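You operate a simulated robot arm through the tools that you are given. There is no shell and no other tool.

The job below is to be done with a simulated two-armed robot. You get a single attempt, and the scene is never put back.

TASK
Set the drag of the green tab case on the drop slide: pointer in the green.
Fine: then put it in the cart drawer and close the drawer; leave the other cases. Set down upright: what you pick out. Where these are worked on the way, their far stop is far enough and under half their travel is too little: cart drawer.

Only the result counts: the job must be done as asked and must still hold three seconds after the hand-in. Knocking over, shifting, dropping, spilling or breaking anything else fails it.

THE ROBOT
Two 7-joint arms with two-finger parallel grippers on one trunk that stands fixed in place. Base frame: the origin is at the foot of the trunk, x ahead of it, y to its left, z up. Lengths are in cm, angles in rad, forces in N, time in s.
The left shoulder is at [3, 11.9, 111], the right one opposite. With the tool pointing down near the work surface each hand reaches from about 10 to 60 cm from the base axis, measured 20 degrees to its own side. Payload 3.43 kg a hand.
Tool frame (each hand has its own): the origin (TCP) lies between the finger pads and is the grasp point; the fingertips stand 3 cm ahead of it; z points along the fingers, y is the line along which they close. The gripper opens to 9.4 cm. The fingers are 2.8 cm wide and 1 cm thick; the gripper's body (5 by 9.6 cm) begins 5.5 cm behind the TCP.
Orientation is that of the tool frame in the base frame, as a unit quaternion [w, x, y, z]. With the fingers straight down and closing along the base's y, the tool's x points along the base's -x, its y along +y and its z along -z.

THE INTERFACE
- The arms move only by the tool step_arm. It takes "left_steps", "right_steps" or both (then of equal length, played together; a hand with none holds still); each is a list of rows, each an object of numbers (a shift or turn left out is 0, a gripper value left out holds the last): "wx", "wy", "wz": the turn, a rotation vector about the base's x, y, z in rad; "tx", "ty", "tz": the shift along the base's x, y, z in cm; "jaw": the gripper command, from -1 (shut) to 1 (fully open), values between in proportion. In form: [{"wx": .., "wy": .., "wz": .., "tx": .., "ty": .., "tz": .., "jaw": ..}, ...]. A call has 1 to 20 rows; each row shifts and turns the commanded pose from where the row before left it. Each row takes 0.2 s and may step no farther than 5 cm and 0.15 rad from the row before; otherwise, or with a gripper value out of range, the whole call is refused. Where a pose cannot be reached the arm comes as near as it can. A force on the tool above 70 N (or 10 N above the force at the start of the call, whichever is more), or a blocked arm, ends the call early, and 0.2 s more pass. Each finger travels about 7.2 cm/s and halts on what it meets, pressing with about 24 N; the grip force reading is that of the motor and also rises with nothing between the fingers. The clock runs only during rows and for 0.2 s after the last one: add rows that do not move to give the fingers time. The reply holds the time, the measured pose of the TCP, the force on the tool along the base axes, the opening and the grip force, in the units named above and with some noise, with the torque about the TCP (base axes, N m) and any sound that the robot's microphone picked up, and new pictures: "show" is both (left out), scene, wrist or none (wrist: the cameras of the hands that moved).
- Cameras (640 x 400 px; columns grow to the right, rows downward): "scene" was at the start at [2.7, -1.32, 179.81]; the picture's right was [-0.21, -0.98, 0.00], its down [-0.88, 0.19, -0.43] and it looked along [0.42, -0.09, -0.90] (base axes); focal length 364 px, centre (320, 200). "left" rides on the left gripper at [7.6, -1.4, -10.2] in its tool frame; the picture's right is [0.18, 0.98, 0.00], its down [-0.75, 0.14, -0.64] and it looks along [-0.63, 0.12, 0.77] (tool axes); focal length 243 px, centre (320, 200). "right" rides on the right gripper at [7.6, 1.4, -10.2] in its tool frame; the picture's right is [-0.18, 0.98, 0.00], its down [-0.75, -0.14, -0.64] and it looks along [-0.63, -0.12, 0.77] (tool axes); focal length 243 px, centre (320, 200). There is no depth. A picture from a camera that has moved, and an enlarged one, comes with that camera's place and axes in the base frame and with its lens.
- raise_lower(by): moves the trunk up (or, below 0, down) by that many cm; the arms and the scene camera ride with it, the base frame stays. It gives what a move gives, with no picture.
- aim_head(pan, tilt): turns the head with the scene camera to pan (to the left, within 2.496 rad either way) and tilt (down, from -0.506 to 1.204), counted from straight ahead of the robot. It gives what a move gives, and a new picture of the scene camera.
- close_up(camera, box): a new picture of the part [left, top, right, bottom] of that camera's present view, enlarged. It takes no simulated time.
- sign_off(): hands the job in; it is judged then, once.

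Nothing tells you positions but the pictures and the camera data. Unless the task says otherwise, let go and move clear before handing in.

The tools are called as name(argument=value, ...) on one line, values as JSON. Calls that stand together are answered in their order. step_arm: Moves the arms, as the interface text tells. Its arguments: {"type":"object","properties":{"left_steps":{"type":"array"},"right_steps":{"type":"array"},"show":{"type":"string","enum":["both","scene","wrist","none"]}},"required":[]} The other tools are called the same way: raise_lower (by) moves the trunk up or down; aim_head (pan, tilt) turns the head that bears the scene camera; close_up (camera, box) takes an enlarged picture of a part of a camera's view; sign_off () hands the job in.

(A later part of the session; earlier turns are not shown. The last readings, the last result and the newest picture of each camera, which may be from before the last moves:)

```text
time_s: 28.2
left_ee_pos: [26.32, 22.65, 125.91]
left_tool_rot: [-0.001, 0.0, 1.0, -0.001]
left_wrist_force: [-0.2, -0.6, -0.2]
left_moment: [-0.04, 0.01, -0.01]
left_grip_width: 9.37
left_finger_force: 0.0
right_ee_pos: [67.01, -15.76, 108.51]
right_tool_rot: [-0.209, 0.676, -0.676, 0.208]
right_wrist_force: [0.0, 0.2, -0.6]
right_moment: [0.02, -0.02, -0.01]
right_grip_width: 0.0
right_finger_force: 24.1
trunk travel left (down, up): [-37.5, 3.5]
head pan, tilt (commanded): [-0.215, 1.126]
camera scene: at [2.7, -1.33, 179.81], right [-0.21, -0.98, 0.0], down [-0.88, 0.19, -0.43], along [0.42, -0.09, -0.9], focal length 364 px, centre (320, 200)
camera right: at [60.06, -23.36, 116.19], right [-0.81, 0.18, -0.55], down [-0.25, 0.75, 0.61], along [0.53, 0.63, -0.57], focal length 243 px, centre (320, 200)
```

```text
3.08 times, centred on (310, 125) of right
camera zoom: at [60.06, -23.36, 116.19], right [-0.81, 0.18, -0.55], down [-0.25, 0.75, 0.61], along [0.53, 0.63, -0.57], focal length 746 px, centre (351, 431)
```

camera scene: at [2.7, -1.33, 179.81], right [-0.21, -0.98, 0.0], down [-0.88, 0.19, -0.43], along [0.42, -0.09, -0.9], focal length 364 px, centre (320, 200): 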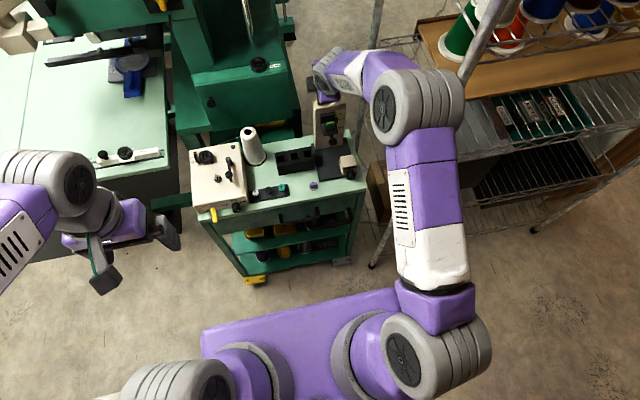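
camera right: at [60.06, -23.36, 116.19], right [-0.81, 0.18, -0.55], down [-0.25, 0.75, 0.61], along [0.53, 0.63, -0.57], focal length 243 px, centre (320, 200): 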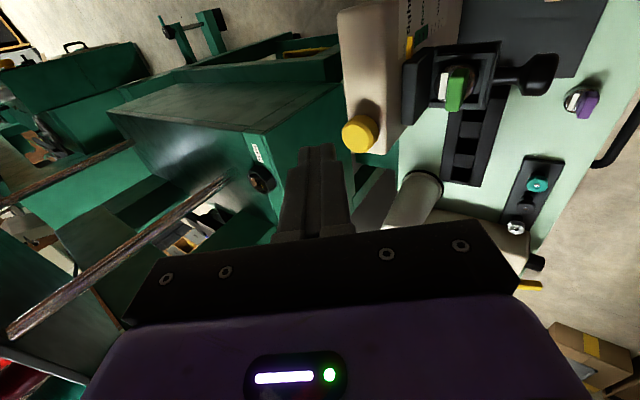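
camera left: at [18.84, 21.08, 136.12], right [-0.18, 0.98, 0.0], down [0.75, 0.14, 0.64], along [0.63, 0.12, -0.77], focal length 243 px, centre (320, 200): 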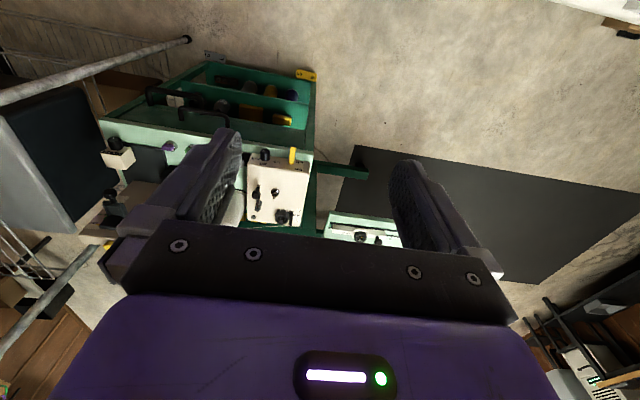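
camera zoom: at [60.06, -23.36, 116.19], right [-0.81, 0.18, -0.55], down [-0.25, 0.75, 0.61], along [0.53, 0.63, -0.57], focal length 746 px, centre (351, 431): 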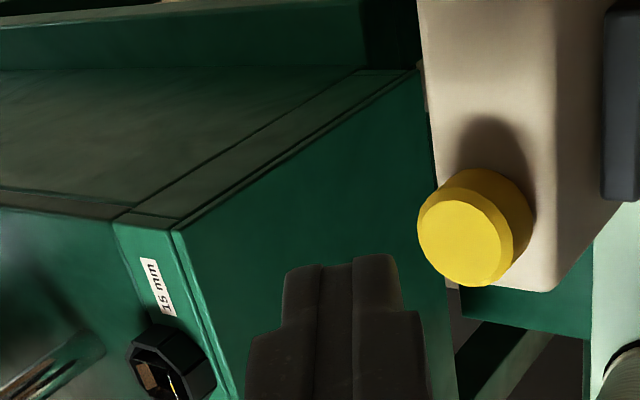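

The button top works out at about [68.1, −15.5, 102.5], right under the fingertip corner. I'll lower in small steps and press.

step_arm(right_steps=[{"tz": -1.2, "ty": 0.15}, {"tz": -1.0}, {"tz": -0.4}, {"tz": -0.3}, {"tz": 0}], show="none")

close_up(camera="scene", box=[300, 60, 370, 150])

close_up(camera="right", box=[230, 60, 390, 190])

```text
time_s: 29.4
left_ee_pos: [26.48, 22.69, 125.99]
left_tool_rot: [0.001, 0.0, 1.0, -0.001]
left_wrist_force: [-0.5, -0.5, 0.1]
left_moment: [0.02, 0.03, 0.02]
left_grip_width: 9.38
left_finger_force: 0.0
right_ee_pos: [67.21, -15.6, 105.6]
right_tool_rot: [0.209, -0.675, 0.676, -0.209]
right_wrist_force: [-0.1, -0.6, 0.8]
right_moment: [-0.01, -0.01, 0.01]
right_grip_width: 0.0
right_finger_force: 24.0
trunk travel left (down, up): [-37.5, 3.5]
head pan, tilt (commanded): [-0.215, 1.126]
```

```text
4.44 times, centred on (335, 105) of scene
camera zoom: at [2.69, -1.32, 179.81], right [-0.21, -0.98, 0.0], down [-0.88, 0.19, -0.43], along [0.42, -0.09, -0.9], focal length 1618 px, centre (253, 622)
```

zoom: 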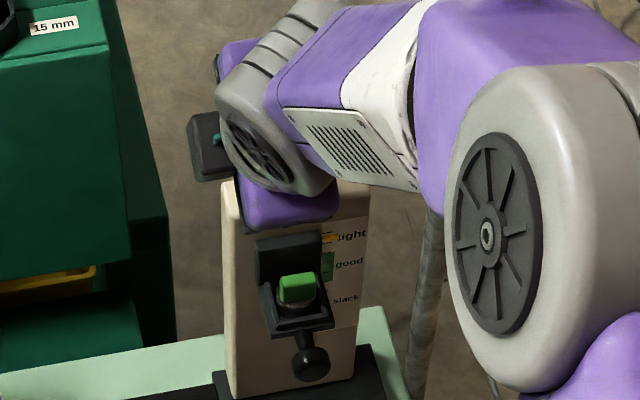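

```text
3.08 times, centred on (310, 125) of right
camera zoom: at [60.1, -23.15, 113.38], right [-0.81, 0.18, -0.56], down [-0.25, 0.75, 0.61], along [0.53, 0.63, -0.57], focal length 746 px, centre (351, 431)
```

zoom: 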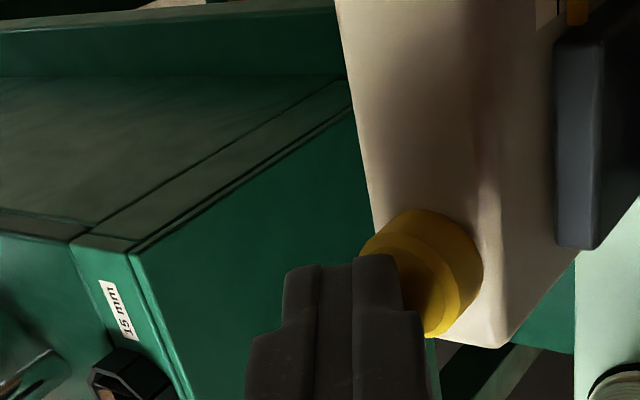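

The fingertip is right at the button top with no contact yet. I'll press further in small steps.

step_arm(right_steps=[{"tz": -0.3}, {"tz": -0.3}, {"tz": 0}], show="none")

close_up(camera="scene", box=[300, 60, 370, 150])

close_up(camera="right", box=[230, 60, 390, 190])

```text
time_s: 30.2
left_ee_pos: [26.32, 22.64, 126.01]
left_tool_rot: [0.0, 0.0, 1.0, 0.0]
left_wrist_force: [0.6, 0.0, -0.6]
left_moment: [-0.01, 0.02, 0.0]
left_grip_width: 9.42
left_finger_force: 0.1
right_ee_pos: [67.18, -15.48, 105.29]
right_tool_rot: [0.21, -0.675, 0.676, -0.21]
right_wrist_force: [0.0, -0.8, 10.2]
right_moment: [-0.07, -0.09, 0.01]
right_grip_width: 0.0
right_finger_force: 24.0
trunk travel left (down, up): [-37.5, 3.5]
head pan, tilt (commanded): [-0.215, 1.126]
heard: click
```

```text
4.44 times, centred on (335, 105) of scene
camera zoom: at [2.56, -1.31, 179.82], right [-0.21, -0.98, 0.0], down [-0.88, 0.19, -0.43], along [0.42, -0.09, -0.9], focal length 1618 px, centre (253, 622)
```

zoom: 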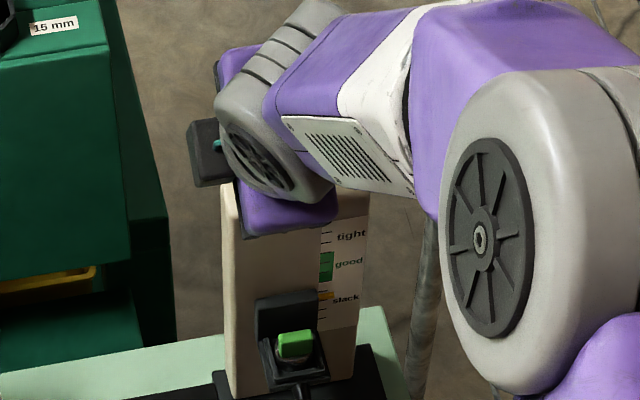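

```text
3.08 times, centred on (310, 125) of right
camera zoom: at [60.09, -23.13, 112.89], right [-0.81, 0.18, -0.56], down [-0.25, 0.75, 0.61], along [0.53, 0.63, -0.56], focal length 746 px, centre (351, 431)
```

zoom: 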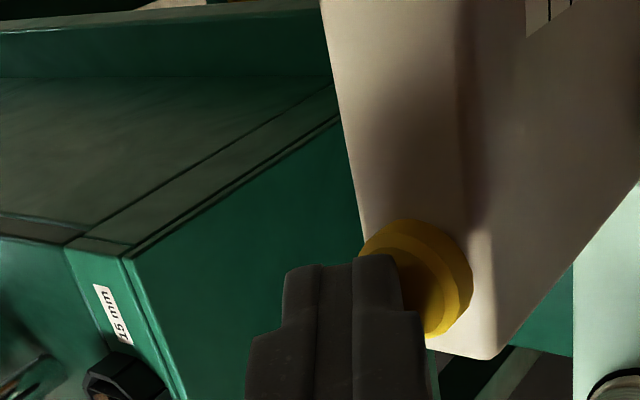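

Click — the slide dropped and the pointer now reads near "slack". I'll lift off the button and read the scale properly.

step_arm(right_steps=[{"tz": 1}, {"tz": 2}, {"tz": 3}, {"tx": -3, "tz": 1}, {"tz": 0}], show="none")

close_up(camera="scene", box=[310, 85, 370, 165])

close_up(camera="scene", box=[325, 105, 350, 145])

```text
time_s: 31.4
left_ee_pos: [26.49, 22.67, 125.92]
left_tool_rot: [0.0, 0.0, 1.0, 0.0]
left_wrist_force: [-0.4, 0.4, -0.4]
left_moment: [0.01, 0.02, 0.0]
left_grip_width: 9.41
left_finger_force: 0.0
right_ee_pos: [64.13, -15.61, 111.86]
right_tool_rot: [0.209, -0.675, 0.676, -0.209]
right_wrist_force: [-0.4, 0.6, -0.2]
right_moment: [-0.03, 0.01, -0.02]
right_grip_width: 0.01
right_finger_force: 24.1
trunk travel left (down, up): [-37.5, 3.5]
head pan, tilt (commanded): [-0.215, 1.126]
```

```text
5.00 times, centred on (340, 125) of scene
camera zoom: at [2.86, -1.36, 179.8], right [-0.21, -0.98, 0.0], down [-0.88, 0.19, -0.43], along [0.42, -0.09, -0.9], focal length 1820 px, centre (220, 575)
```

zoom: 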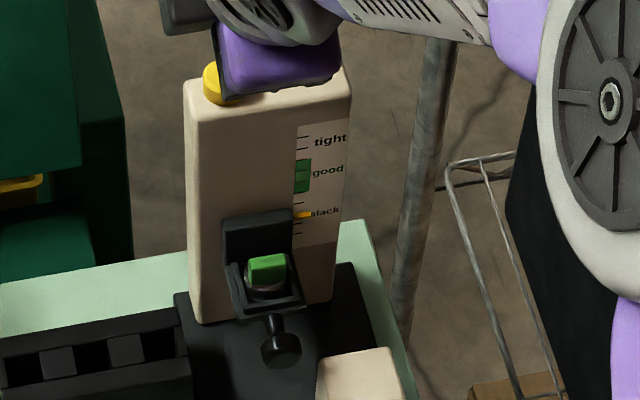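

```text
10.00 times, centred on (338, 125) of scene
camera zoom: at [2.86, -1.36, 179.8], right [-0.21, -0.98, 0.0], down [-0.88, 0.19, -0.43], along [0.42, -0.09, -0.9], focal length 3641 px, centre (145, 950)
```

zoom: 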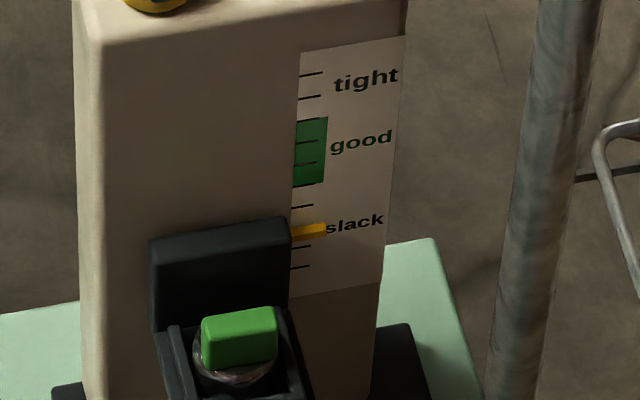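

The pointer reads slack, about 3.5–4 ticks below the green centre, so the case needs turning toward "tight". I'll back the hand away and pitch it level to approach the knob on the block at about [54.3, −22, 82.7] from the front.

step_arm(right_steps=[{"tx": -3, "ty": -0.6, "wy": -0.1}, {"tx": -3, "ty": -0.8, "wy": -0.12}, {"tx": -3, "ty": -1, "wy": -0.15}, {"tx": -3, "ty": -1, "wy": -0.15}, {"tx": -3, "ty": -1, "tz": -2, "wy": -0.15}, {"tx": -1, "ty": -1, "tz": -3, "wy": -0.15}, {"ty": -1, "tz": -3, "wy": -0.15}, {"tz": -3}, {"tz": 0}], show="both")

close_up(camera="scene", box=[310, 85, 370, 185])

```text
time_s: 33.4
left_ee_pos: [26.35, 22.63, 126.0]
left_tool_rot: [0.0, -0.001, 1.0, 0.0]
left_wrist_force: [0.4, 0.2, -0.2]
left_moment: [-0.02, 0.0, -0.01]
left_grip_width: 9.39
left_finger_force: 0.0
right_ee_pos: [48.04, -21.96, 100.95]
right_tool_rot: [0.5, -0.5, 0.5, -0.5]
right_wrist_force: [-0.4, -0.2, 0.7]
right_moment: [0.03, 0.0, -0.01]
right_grip_width: 0.01
right_finger_force: 24.3
trunk travel left (down, up): [-37.5, 3.5]
head pan, tilt (commanded): [-0.215, 1.126]
camera scene: at [2.71, -1.35, 179.81], right [-0.21, -0.98, 0.0], down [-0.88, 0.19, -0.43], along [0.42, -0.09, -0.9], focal length 364 px, centre (320, 200)
camera right: at [37.73, -29.59, 99.59], right [0.0, 0.18, -0.98], down [-0.64, 0.75, 0.14], along [0.77, 0.63, 0.12], focal length 243 px, centre (320, 200)
```

scene: 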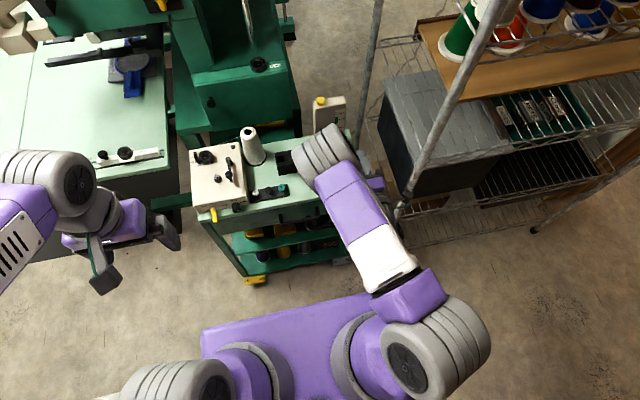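
right: 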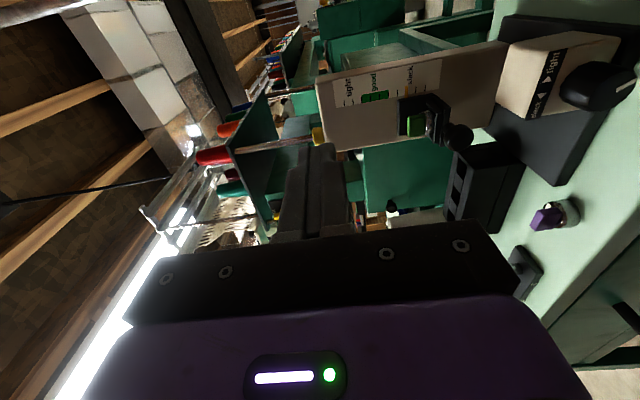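

```text
4.00 times, centred on (340, 135) of scene
camera zoom: at [2.71, -1.35, 179.81], right [-0.21, -0.98, 0.0], down [-0.88, 0.19, -0.43], along [0.42, -0.09, -0.9], focal length 1456 px, centre (240, 460)
```

zoom: 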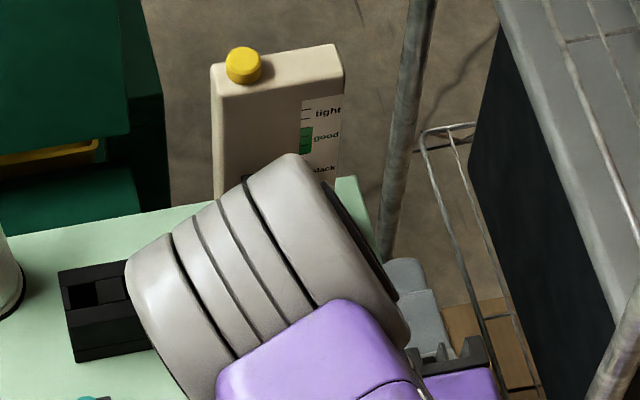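

The level pose is fine: the elbow stays high, around z≈129, clear of the cart. The wrist camera sees the knob block well from here, so I'll zoom to measure the knob.

close_up(camera="right", box=[480, 10, 640, 130])

close_up(camera="right", box=[310, 40, 490, 170])

```text
3.33 times, centred on (560, 70) of right
camera zoom: at [37.73, -29.59, 99.59], right [0.0, 0.18, -0.98], down [-0.64, 0.75, 0.14], along [0.77, 0.63, 0.12], focal length 809 px, centre (-480, 633)
```

zoom: 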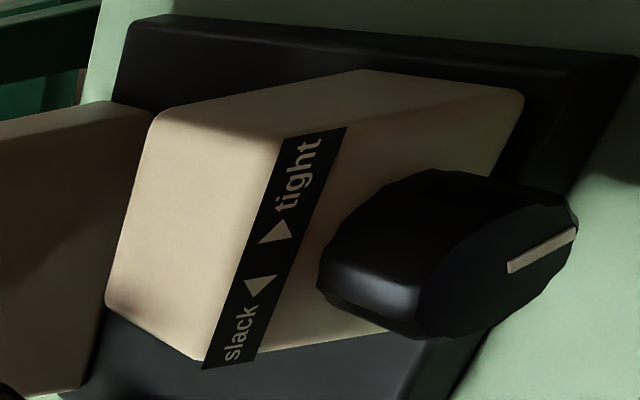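

```text
3.08 times, centred on (400, 105) of right
camera zoom: at [37.73, -29.59, 99.59], right [0.0, 0.18, -0.98], down [-0.64, 0.75, 0.14], along [0.77, 0.63, 0.12], focal length 746 px, centre (74, 492)
```

zoom: 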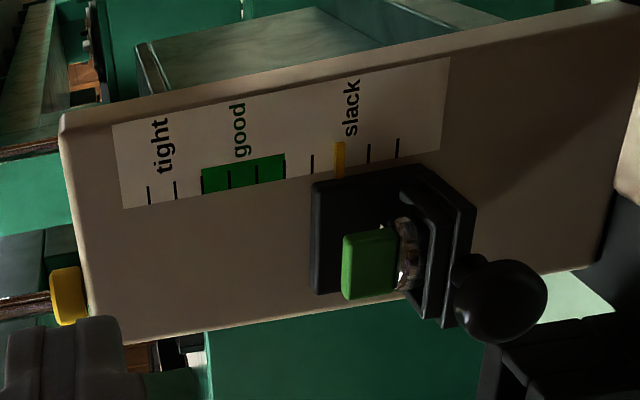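

The scale reads exactly tick 8, with green spanning ticks 3–6. The knob end is near [53.7, −22.2, ~82.5] with a radius of about 1.2 cm. I'll roll the hand −90° (camera on top) so the fingers straddle the knob sideways.

step_arm(right_steps=[{"wx": -0.1428}, {"wx": -0.1428}, {"wx": -0.1428}, {"wx": -0.1428}, {"wx": -0.1428}, {"wx": -0.1428}, {"wx": -0.1428}, {"wx": -0.1428}, {"wx": -0.1428}, {"wx": -0.1428}, {"wx": -0.1428}, {"wx": 0, "jaw": -0.1}], show="both")

```text
time_s: 36.0
left_ee_pos: [26.45, 22.63, 125.92]
left_tool_rot: [0.0, 0.0, 1.0, -0.001]
left_wrist_force: [0.0, -0.6, -0.3]
left_moment: [-0.01, 0.01, 0.01]
left_grip_width: 9.42
left_finger_force: 0.0
right_ee_pos: [48.06, -21.84, 101.04]
right_tool_rot: [0.002, 0.707, 0.001, 0.707]
right_wrist_force: [0.4, 0.0, 0.0]
right_moment: [-0.04, 0.02, 0.01]
right_grip_width: 4.23
right_finger_force: 0.1
trunk travel left (down, up): [-37.5, 3.5]
head pan, tilt (commanded): [-0.215, 1.126]
camera scene: at [2.69, -1.32, 179.81], right [-0.21, -0.98, 0.0], down [-0.88, 0.19, -0.43], along [0.42, -0.09, -0.9], focal length 364 px, centre (320, 200)
camera right: at [37.8, -23.27, 108.69], right [0.0, -0.98, -0.18], down [-0.64, 0.14, -0.75], along [0.77, 0.12, -0.63], focal length 243 px, centre (320, 200)
```

scene: 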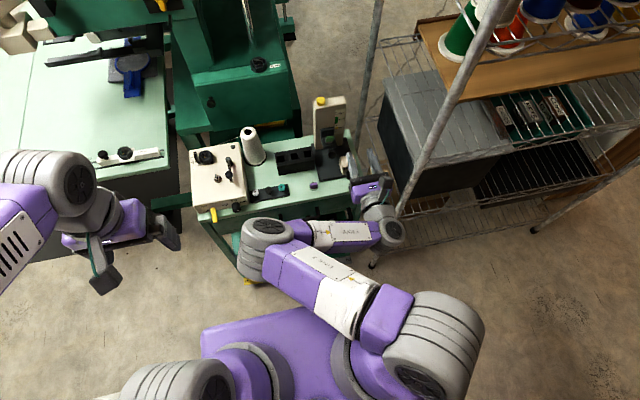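
right: 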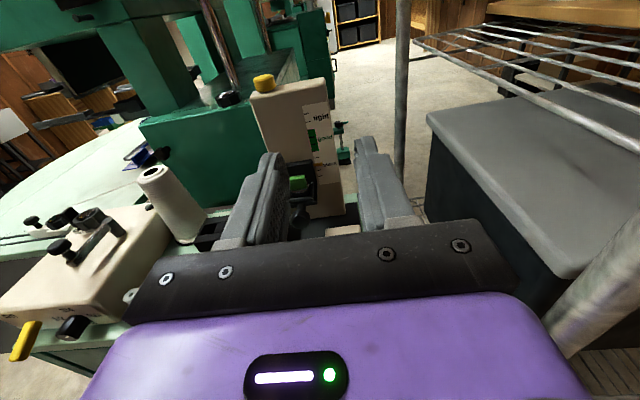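

The −90° roll swung the elbow low to the left, which I don't want. I'll undo it (camera back to the −y side, elbow up) and plan to turn in the comfortable direction, closing vertically first.

step_arm(right_steps=[{"wx": 0.1428}, {"wx": 0.1428}, {"wx": 0.1428}, {"wx": 0.1428}, {"wx": 0.1428}, {"wx": 0.1428}, {"wx": 0.1428}, {"wx": 0.1428}, {"wx": 0.1428}, {"wx": 0.1428}, {"wx": 0.1428}, {"wx": 0}], show="scene")

step_arm(right_steps=[{"wx": 0.1428}, {"wx": 0.1428}, {"wx": 0.1428}, {"wx": 0.1428}, {"wx": 0.1428}, {"wx": 0}], show="both")

```text
time_s: 38.6
left_ee_pos: [26.46, 22.72, 126.05]
left_tool_rot: [0.0, 0.0, 1.0, 0.0]
left_wrist_force: [0.6, 0.2, 1.0]
left_moment: [-0.01, 0.05, 0.01]
left_grip_width: 9.4
left_finger_force: 0.2
right_ee_pos: [48.0, -21.87, 101.07]
right_tool_rot: [0.5, -0.499, 0.501, -0.499]
right_wrist_force: [0.7, 0.5, -0.1]
right_moment: [0.02, 0.01, 0.01]
right_grip_width: 4.25
right_finger_force: 0.1
trunk travel left (down, up): [-37.5, 3.5]
head pan, tilt (commanded): [-0.215, 1.126]
camera scene: at [2.7, -1.31, 179.81], right [-0.21, -0.98, 0.0], down [-0.88, 0.19, -0.43], along [0.42, -0.09, -0.9], focal length 364 px, centre (320, 200)
```

scene: 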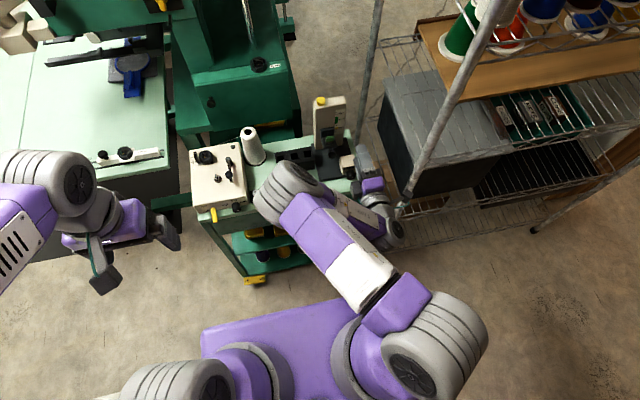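

```text
time_s: 40.0
left_ee_pos: [26.32, 22.63, 125.86]
left_tool_rot: [0.0, -0.001, 1.0, 0.001]
left_wrist_force: [0.1, -0.9, -0.2]
left_moment: [-0.01, -0.01, -0.02]
left_grip_width: 9.39
left_finger_force: 0.1
right_ee_pos: [47.97, -21.9, 101.06]
right_tool_rot: [0.643, -0.293, 0.644, -0.293]
right_wrist_force: [0.2, -0.1, 0.8]
right_moment: [-0.03, 0.02, -0.02]
right_grip_width: 4.23
right_finger_force: 0.0
trunk travel left (down, up): [-37.5, 3.5]
head pan, tilt (commanded): [-0.215, 1.126]
camera scene: at [2.7, -1.29, 179.81], right [-0.21, -0.98, 0.0], down [-0.88, 0.19, -0.43], along [0.42, -0.09, -0.9], focal length 364 px, centre (320, 200)
camera right: at [37.81, -26.7, 95.03], right [0.0, 0.78, -0.62], down [-0.64, 0.47, 0.6], along [0.77, 0.4, 0.5], focal length 243 px, centre (320, 200)
```

scene: 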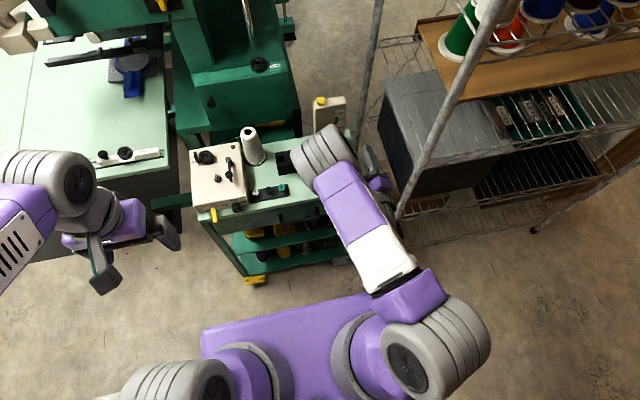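
right: 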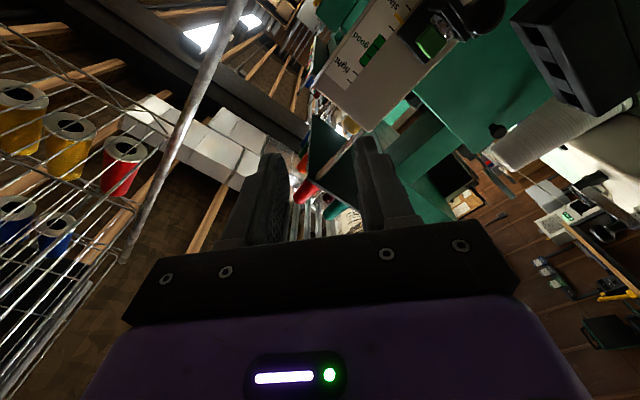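

With positive roll the elbow stays high. I'll go back to roll zero while backing off and lowering in front of the cart, to measure the knob from the side.

step_arm(right_steps=[{"wx": -0.119, "tx": -0.7, "tz": -1}, {"wx": -0.119, "tx": -0.7, "tz": -2}, {"wx": -0.119, "tx": -0.7, "tz": -2}, {"wx": -0.119, "tx": -0.7, "tz": -2}, {"wx": -0.119, "tx": -0.6, "tz": -2}, {"wx": -0.119, "tx": -0.6, "tz": -2}, {"wx": 0}], show="both")

close_up(camera="right", box=[370, 40, 510, 150])

```text
time_s: 41.6
left_ee_pos: [26.47, 22.64, 125.92]
left_tool_rot: [0.001, 0.001, 1.0, -0.001]
left_wrist_force: [0.6, -0.7, -0.2]
left_moment: [0.02, -0.01, -0.03]
left_grip_width: 9.41
left_finger_force: 0.0
right_ee_pos: [44.17, -21.78, 90.04]
right_tool_rot: [-0.499, 0.5, -0.5, 0.5]
right_wrist_force: [0.1, 0.0, -0.4]
right_moment: [0.01, 0.01, -0.01]
right_grip_width: 4.22
right_finger_force: 0.2
trunk travel left (down, up): [-37.5, 3.5]
head pan, tilt (commanded): [-0.215, 1.126]
camera scene: at [2.71, -1.33, 179.81], right [-0.21, -0.98, 0.0], down [-0.88, 0.19, -0.43], along [0.42, -0.09, -0.9], focal length 364 px, centre (320, 200)
camera right: at [33.92, -29.44, 88.7], right [0.0, 0.18, -0.98], down [-0.64, 0.75, 0.14], along [0.77, 0.63, 0.12], focal length 243 px, centre (320, 200)
```

scene: 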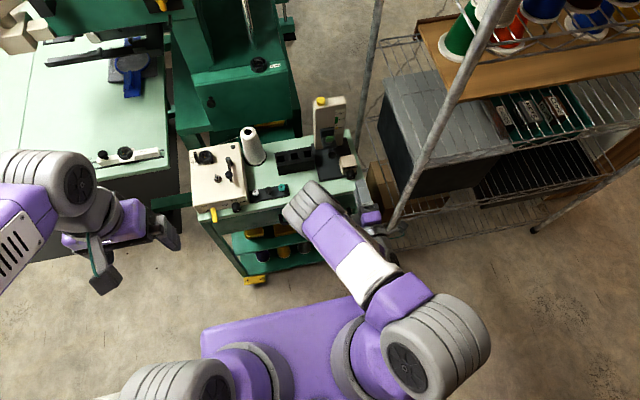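
right: 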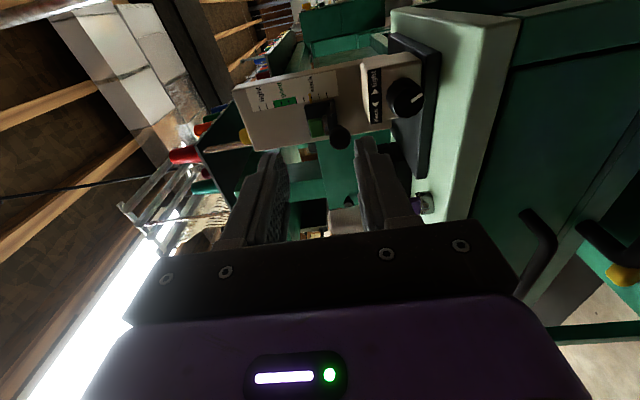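

```text
3.64 times, centred on (440, 95) of right
camera zoom: at [33.92, -29.44, 88.7], right [0.0, 0.18, -0.98], down [-0.64, 0.75, 0.14], along [0.77, 0.63, 0.12], focal length 882 px, centre (-116, 582)
```

zoom: 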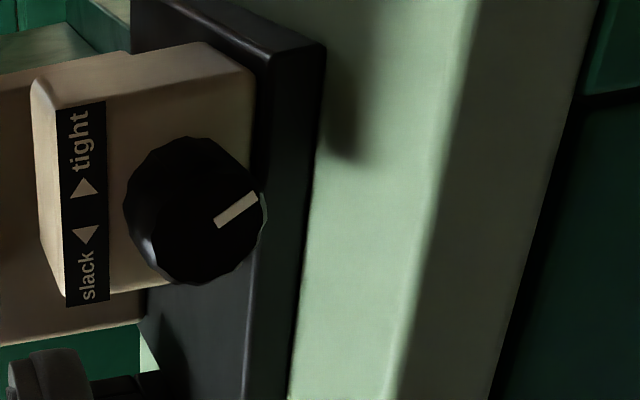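

I can measure the knob well now: its axis is at y≈−22.15, z≈83.15, with the end at x≈53.3 and a gap of about 1.7 cm beneath it. I'll set a 3 cm opening and lower to axis height, still in front of the cart.

step_arm(right_steps=[{"jaw": -0.36, "tz": -1.5}, {"tz": -2, "ty": -0.15}, {"tz": -2, "ty": -0.15}, {"tz": -1.4}, {"tz": 0}], show="both")

close_up(camera="right", box=[290, 60, 450, 190])

```text
time_s: 42.8
left_ee_pos: [26.35, 22.56, 126.01]
left_tool_rot: [0.0, -0.001, 1.0, 0.0]
left_wrist_force: [-0.8, -0.3, 0.0]
left_moment: [0.02, 0.02, 0.01]
left_grip_width: 9.38
left_finger_force: 0.1
right_ee_pos: [44.16, -22.29, 83.2]
right_tool_rot: [0.5, -0.5, 0.5, -0.5]
right_wrist_force: [-0.1, -0.4, 0.2]
right_moment: [0.02, -0.02, -0.03]
right_grip_width: 3.03
right_finger_force: 0.0
trunk travel left (down, up): [-37.5, 3.5]
head pan, tilt (commanded): [-0.215, 1.126]
camera scene: at [2.7, -1.3, 179.81], right [-0.21, -0.98, 0.0], down [-0.88, 0.19, -0.43], along [0.42, -0.09, -0.9], focal length 364 px, centre (320, 200)
camera right: at [33.85, -29.78, 81.68], right [0.0, 0.18, -0.98], down [-0.64, 0.75, 0.14], along [0.77, 0.63, 0.12], focal length 243 px, centre (320, 200)
```

scene: 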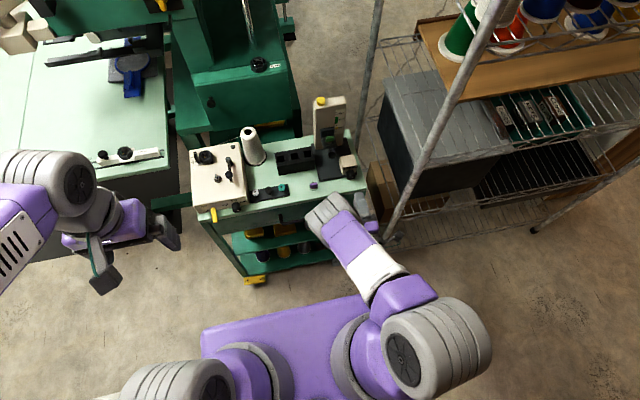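
right: 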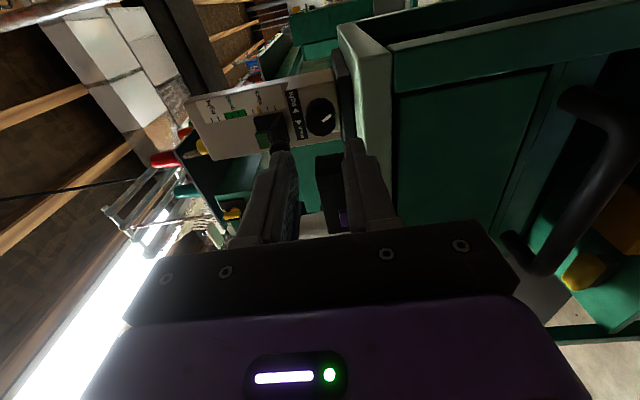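

```text
3.08 times, centred on (370, 125) of right
camera zoom: at [33.85, -29.78, 81.68], right [0.0, 0.18, -0.98], down [-0.64, 0.75, 0.14], along [0.77, 0.63, 0.12], focal length 746 px, centre (166, 431)
```

zoom: 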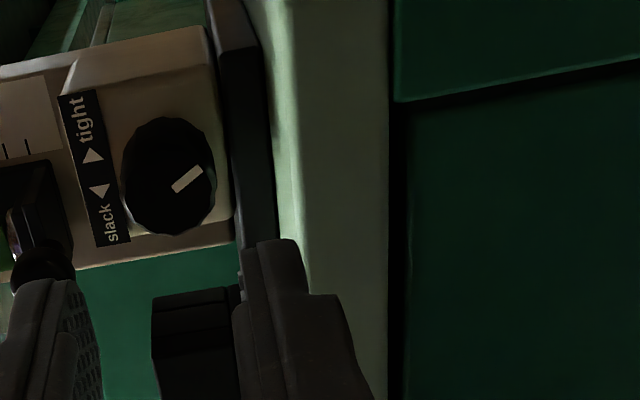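

Axis height and lateral alignment look right: knob at z≈83.0, y≈−22.2, table at ≈80.1. I'll advance toward the knob, stopping with the tips just short of it to check.

step_arm(right_steps=[{"tx": 2}, {"tx": 2}, {"tx": 1.5}, {"tx": 0}], show="both")

close_up(camera="right", box=[260, 90, 400, 200])

close_up(camera="scene", box=[310, 90, 390, 200])

```text
time_s: 43.8
left_ee_pos: [26.41, 22.73, 125.92]
left_tool_rot: [-0.001, 0.0, 1.0, 0.001]
left_wrist_force: [-0.1, 0.4, -0.2]
left_moment: [0.02, -0.01, -0.03]
left_grip_width: 9.4
left_finger_force: 0.0
right_ee_pos: [49.66, -22.06, 83.21]
right_tool_rot: [-0.499, 0.501, -0.501, 0.5]
right_wrist_force: [-0.9, -0.4, -0.2]
right_moment: [0.0, 0.01, -0.02]
right_grip_width: 2.97
right_finger_force: 0.0
trunk travel left (down, up): [-37.5, 3.5]
head pan, tilt (commanded): [-0.215, 1.126]
camera scene: at [2.69, -1.32, 179.81], right [-0.21, -0.98, 0.0], down [-0.88, 0.19, -0.43], along [0.42, -0.09, -0.9], focal length 364 px, centre (320, 200)
camera right: at [39.37, -29.8, 81.8], right [0.0, 0.18, -0.98], down [-0.64, 0.75, 0.14], along [0.77, 0.63, 0.12], focal length 243 px, centre (320, 200)
```

scene: 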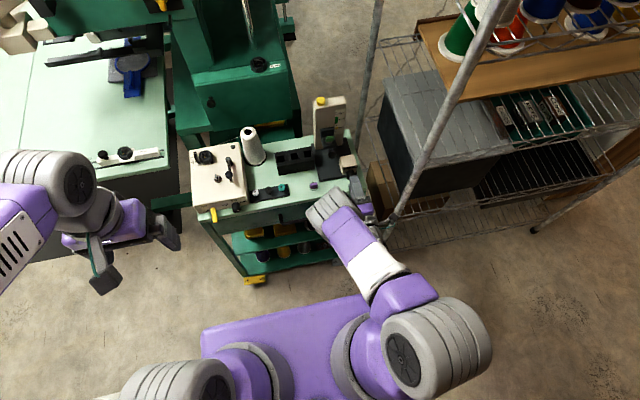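
right: 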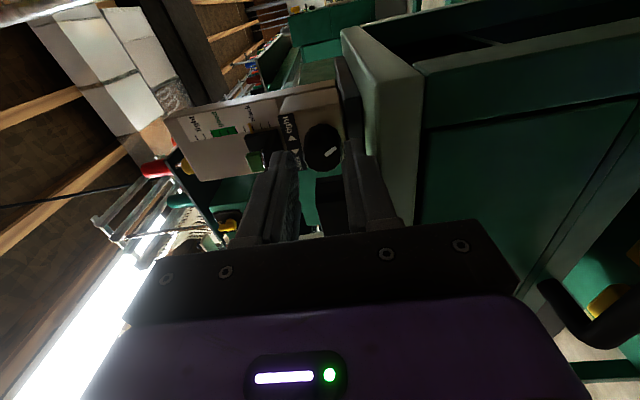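

```text
3.64 times, centred on (330, 145) of right
camera zoom: at [39.37, -29.8, 81.8], right [0.0, 0.18, -0.98], down [-0.64, 0.75, 0.14], along [0.77, 0.63, 0.12], focal length 882 px, centre (284, 400)
```

zoom: 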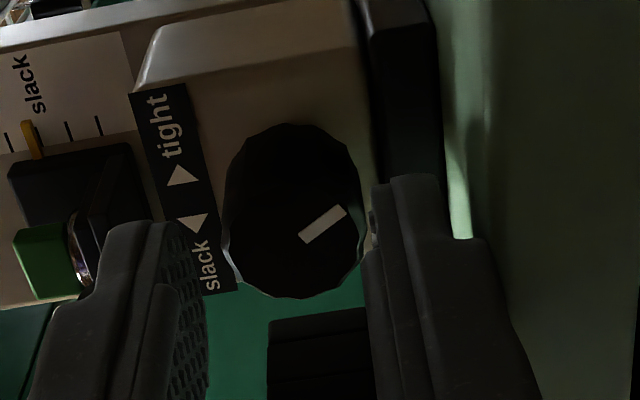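

```text
3.64 times, centred on (350, 145) of scene
camera zoom: at [2.69, -1.32, 179.81], right [-0.21, -0.98, 0.0], down [-0.88, 0.19, -0.43], along [0.42, -0.09, -0.9], focal length 1324 px, centre (211, 400)
```

zoom: 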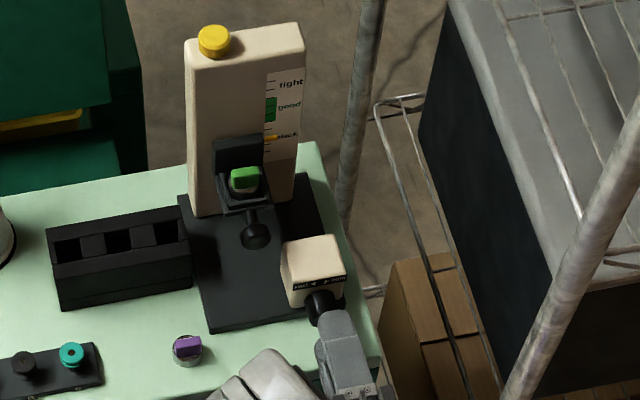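

The knob is centred between the fingertips, and both the mark and the pointer stay visible. I'll advance 2.2 cm to straddle it.

step_arm(right_steps=[{"tx": 1, "tz": -0.05}, {"tx": 0.7}, {"tx": 0.5}, {"tx": 0}], show="none")

close_up(camera="right", box=[260, 90, 400, 200])

```text
time_s: 44.8
left_ee_pos: [26.39, 22.68, 126.07]
left_tool_rot: [0.0, 0.0, 1.0, 0.0]
left_wrist_force: [0.0, -1.3, 0.1]
left_moment: [0.01, 0.01, -0.03]
left_grip_width: 9.38
left_finger_force: 0.1
right_ee_pos: [51.81, -22.13, 83.16]
right_tool_rot: [0.5, -0.5, 0.501, -0.499]
right_wrist_force: [-0.4, -0.1, 1.3]
right_moment: [0.03, -0.03, 0.02]
right_grip_width: 3.0
right_finger_force: 0.1
trunk travel left (down, up): [-37.5, 3.5]
head pan, tilt (commanded): [-0.215, 1.126]
```

```text
3.64 times, centred on (330, 145) of right
camera zoom: at [41.51, -29.79, 81.72], right [0.0, 0.18, -0.98], down [-0.64, 0.75, 0.14], along [0.77, 0.63, 0.12], focal length 882 px, centre (284, 400)
```

zoom: 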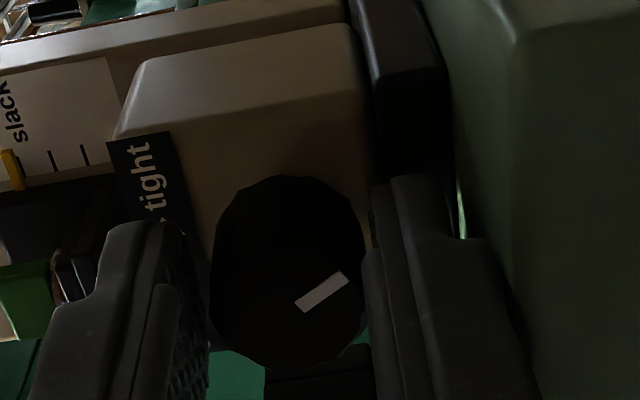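

The fingers are straddling the knob without contact. I'll close on it now.

step_arm(right_steps=[{"jaw": -1}, {"tx": 0}, {"tx": 0}], show="none")

close_up(camera="right", box=[260, 90, 400, 200])

```text
time_s: 45.6
left_ee_pos: [26.48, 22.56, 125.89]
left_tool_rot: [0.0, 0.001, 1.0, 0.0]
left_wrist_force: [-1.1, -0.7, -0.6]
left_moment: [0.03, -0.03, 0.01]
left_grip_width: 9.41
left_finger_force: 0.0
right_ee_pos: [51.68, -22.25, 83.07]
right_tool_rot: [0.499, -0.5, 0.501, -0.499]
right_wrist_force: [0.0, 0.5, -5.9]
right_moment: [0.01, 0.02, 0.04]
right_grip_width: 2.6
right_finger_force: 45.0
trunk travel left (down, up): [-37.5, 3.5]
head pan, tilt (commanded): [-0.215, 1.126]
```

```text
3.64 times, centred on (330, 145) of right
camera zoom: at [41.51, -29.79, 81.67], right [0.0, 0.18, -0.98], down [-0.64, 0.75, 0.14], along [0.77, 0.63, 0.12], focal length 882 px, centre (284, 400)
```

zoom: 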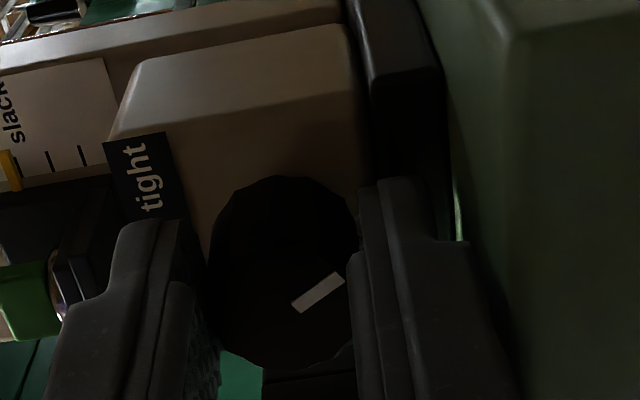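

The knob is gripped (2.6 cm). I'll turn it clockwise toward "tight" by about 0.3 rad and watch the knob mark and pointer.

step_arm(right_steps=[{"wx": 0.1, "tz": -0.05}, {"wx": 0.1}, {"wx": 0.1}, {"wx": 0}], show="none")

close_up(camera="scene", box=[320, 95, 370, 180])

close_up(camera="right", box=[240, 70, 400, 200])

```text
time_s: 46.6
left_ee_pos: [26.4, 22.58, 125.97]
left_tool_rot: [0.0, 0.0, 1.0, 0.0]
left_wrist_force: [0.4, -0.6, -0.6]
left_moment: [-0.04, 0.0, -0.01]
left_grip_width: 9.41
left_finger_force: 0.0
right_ee_pos: [51.65, -22.39, 82.98]
right_tool_rot: [0.56, -0.432, 0.564, -0.426]
right_wrist_force: [-3.7, -17.0, 17.2]
right_moment: [-8.52, 10.22, 6.66]
right_grip_width: 2.57
right_finger_force: 44.7
trunk travel left (down, up): [-37.5, 3.5]
head pan, tilt (commanded): [-0.215, 1.126]
```

```text
4.71 times, centred on (345, 138) of scene
camera zoom: at [2.7, -1.31, 179.83], right [-0.21, -0.98, 0.0], down [-0.88, 0.19, -0.43], along [0.42, -0.09, -0.9], focal length 1713 px, centre (202, 494)
```

zoom: 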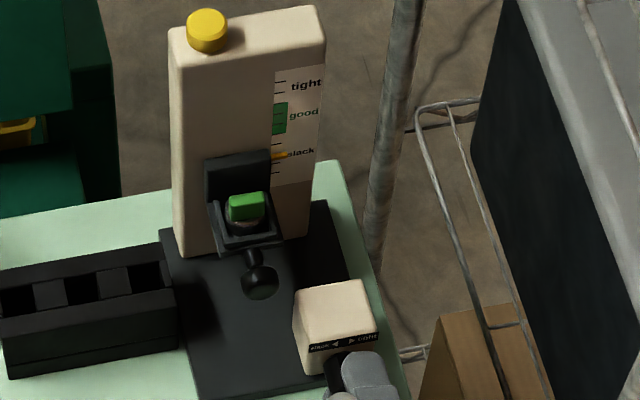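

```text
3.08 times, centred on (320, 135) of right
camera zoom: at [41.51, -29.32, 79.72], right [-0.01, 0.44, -0.9], down [-0.64, 0.69, 0.34], along [0.77, 0.58, 0.27], focal length 746 px, centre (320, 400)
```

zoom: 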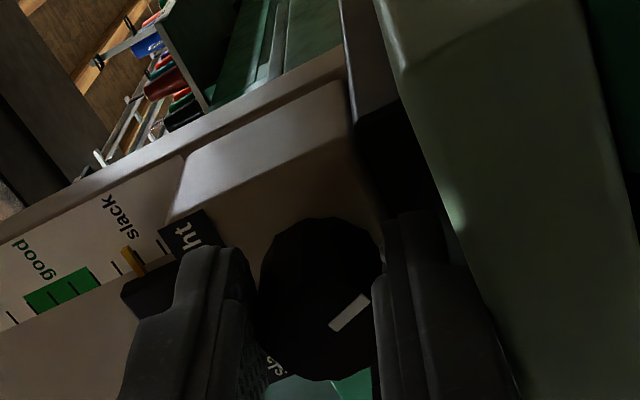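

The reading shows unexpectedly large moments, so I'm pausing. I'll hold still one beat, re-read the forces, and look around the hand for contact.

step_arm(right_steps=[{"tx": 0}], show="both")

close_up(camera="scene", box=[290, 140, 430, 270])

```text
time_s: 47.0
left_ee_pos: [26.36, 22.75, 125.98]
left_tool_rot: [0.0, 0.0, 1.0, 0.0]
left_wrist_force: [0.1, 0.4, 0.2]
left_moment: [-0.02, 0.01, 0.02]
left_grip_width: 9.41
left_finger_force: 0.0
right_ee_pos: [51.63, -22.13, 82.89]
right_tool_rot: [0.561, -0.43, 0.565, -0.426]
right_wrist_force: [-3.5, -14.8, 17.5]
right_moment: [-7.64, 9.93, 5.69]
right_grip_width: 2.56
right_finger_force: 45.4
trunk travel left (down, up): [-37.5, 3.5]
head pan, tilt (commanded): [-0.215, 1.126]
camera scene: at [2.68, -1.3, 179.82], right [-0.21, -0.98, 0.0], down [-0.88, 0.19, -0.43], along [0.42, -0.09, -0.9], focal length 364 px, centre (320, 200)
camera right: at [41.5, -29.26, 79.68], right [-0.01, 0.44, -0.9], down [-0.64, 0.69, 0.34], along [0.77, 0.58, 0.28], focal length 243 px, centre (320, 200)
```

scene: 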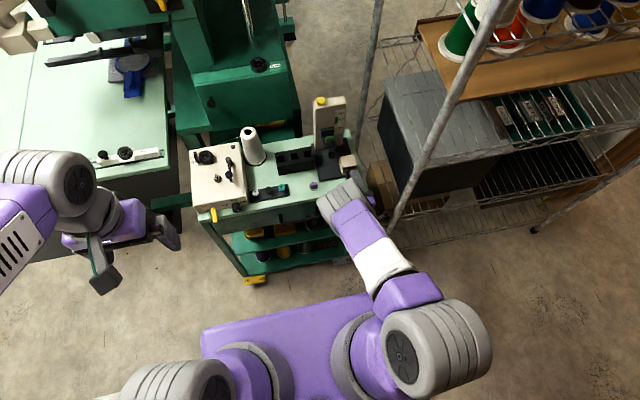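
right: 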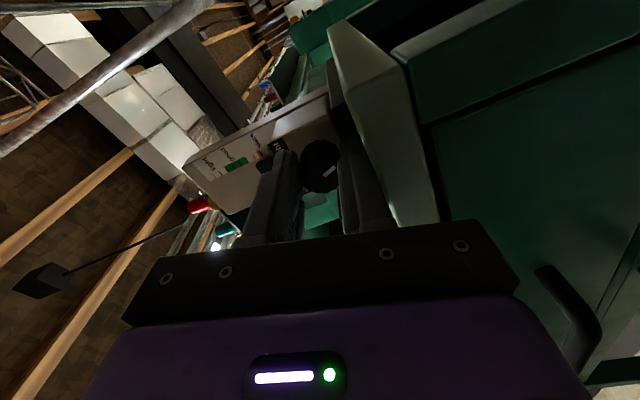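

```text
3.08 times, centred on (360, 205) of scene
camera zoom: at [2.68, -1.3, 179.82], right [-0.21, -0.98, 0.0], down [-0.88, 0.19, -0.43], along [0.42, -0.09, -0.9], focal length 1120 px, centre (197, 185)
```

zoom: 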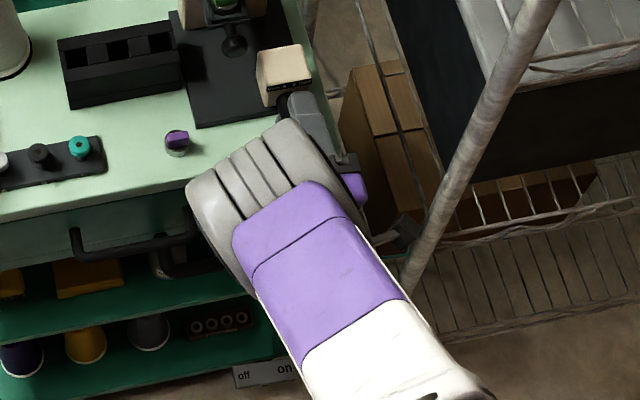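

The moments persist while holding. To find out whether they come from the knob or from the arm, I'll release the knob in place and re-read.

step_arm(right_steps=[{"jaw": -0.4}, {"tx": 0}], show="none")

close_up(camera="right", box=[240, 70, 400, 200])

close_up(camera="scene", box=[325, 100, 355, 150])

```text
time_s: 47.6
left_ee_pos: [26.35, 22.57, 125.98]
left_tool_rot: [-0.001, -0.001, 1.0, 0.0]
left_wrist_force: [-0.6, -0.2, 0.7]
left_moment: [0.01, 0.0, -0.01]
left_grip_width: 9.41
left_finger_force: 0.1
right_ee_pos: [51.73, -22.28, 82.88]
right_tool_rot: [0.562, -0.428, 0.566, -0.425]
right_wrist_force: [-3.5, -11.5, 19.0]
right_moment: [-6.94, 9.9, 4.41]
right_grip_width: 2.56
right_finger_force: 0.0
trunk travel left (down, up): [-37.5, 3.5]
head pan, tilt (commanded): [-0.215, 1.126]
```

```text
3.08 times, centred on (320, 135) of right
camera zoom: at [41.49, -29.17, 79.66], right [-0.01, 0.45, -0.9], down [-0.64, 0.69, 0.35], along [0.77, 0.58, 0.28], focal length 746 px, centre (320, 400)
```

zoom: 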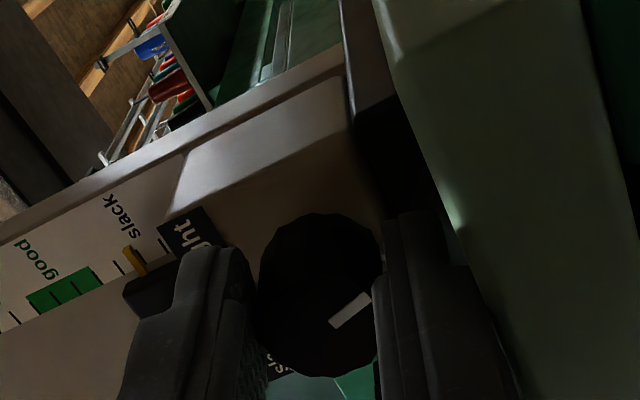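

```text
8.00 times, centred on (340, 125) of scene
camera zoom: at [2.67, -1.25, 179.82], right [-0.21, -0.98, 0.0], down [-0.88, 0.19, -0.43], along [0.42, -0.09, -0.9], focal length 2913 px, centre (160, 800)
```

zoom: 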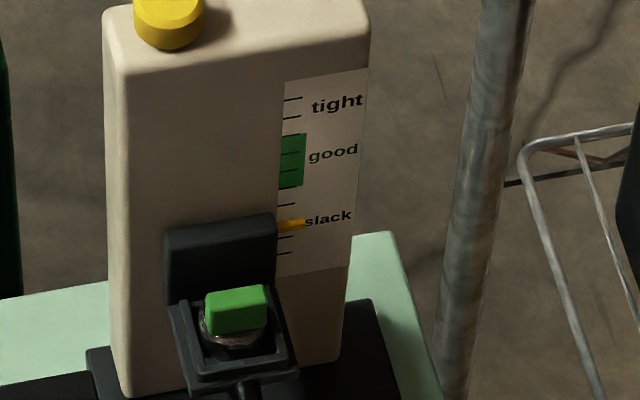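

The pattern fits the lower finger wedging between the knob and the table as it rolled. I'll undo the roll right away to relieve it.

step_arm(right_steps=[{"wx": -0.1}, {"wx": -0.1}, {"wx": -0.1}, {"wx": 0}], show="none")

close_up(camera="right", box=[240, 70, 400, 200])

close_up(camera="scene", box=[310, 90, 390, 200])

```text
time_s: 48.6
left_ee_pos: [26.52, 22.71, 125.95]
left_tool_rot: [0.0, -0.001, 1.0, 0.0]
left_wrist_force: [1.0, -0.6, 0.4]
left_moment: [0.03, -0.05, -0.03]
left_grip_width: 9.43
left_finger_force: 0.0
right_ee_pos: [51.83, -21.94, 83.12]
right_tool_rot: [-0.5, 0.5, -0.5, 0.5]
right_wrist_force: [-0.3, 0.2, -0.5]
right_moment: [0.01, -0.01, 0.02]
right_grip_width: 2.84
right_finger_force: 0.0
trunk travel left (down, up): [-37.5, 3.5]
head pan, tilt (commanded): [-0.215, 1.126]
```

```text
3.08 times, centred on (320, 135) of right
camera zoom: at [41.57, -29.72, 81.73], right [0.0, 0.18, -0.98], down [-0.64, 0.75, 0.14], along [0.77, 0.63, 0.12], focal length 746 px, centre (320, 400)
```

zoom: 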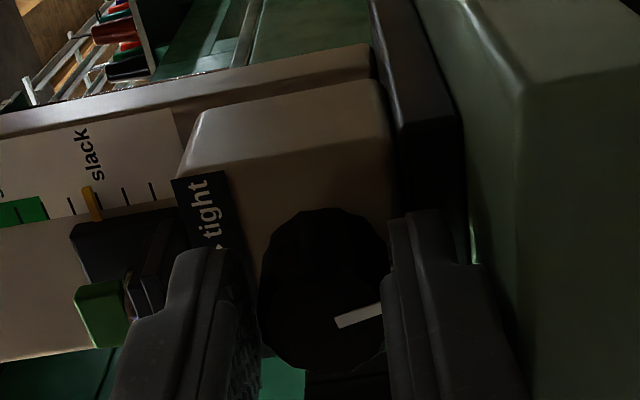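

```text
3.64 times, centred on (350, 145) of scene
camera zoom: at [2.72, -1.32, 179.81], right [-0.21, -0.98, 0.0], down [-0.88, 0.19, -0.43], along [0.42, -0.09, -0.9], focal length 1324 px, centre (211, 400)
```

zoom: 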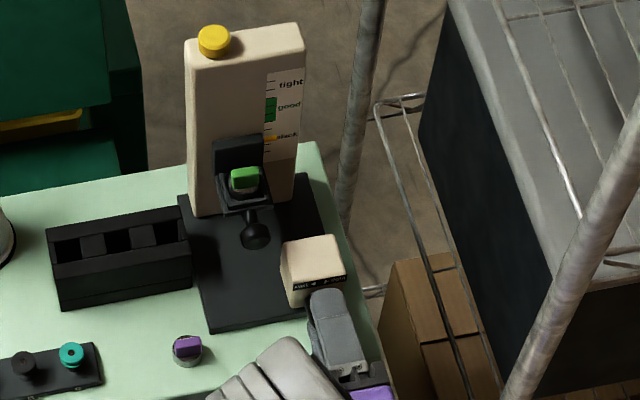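

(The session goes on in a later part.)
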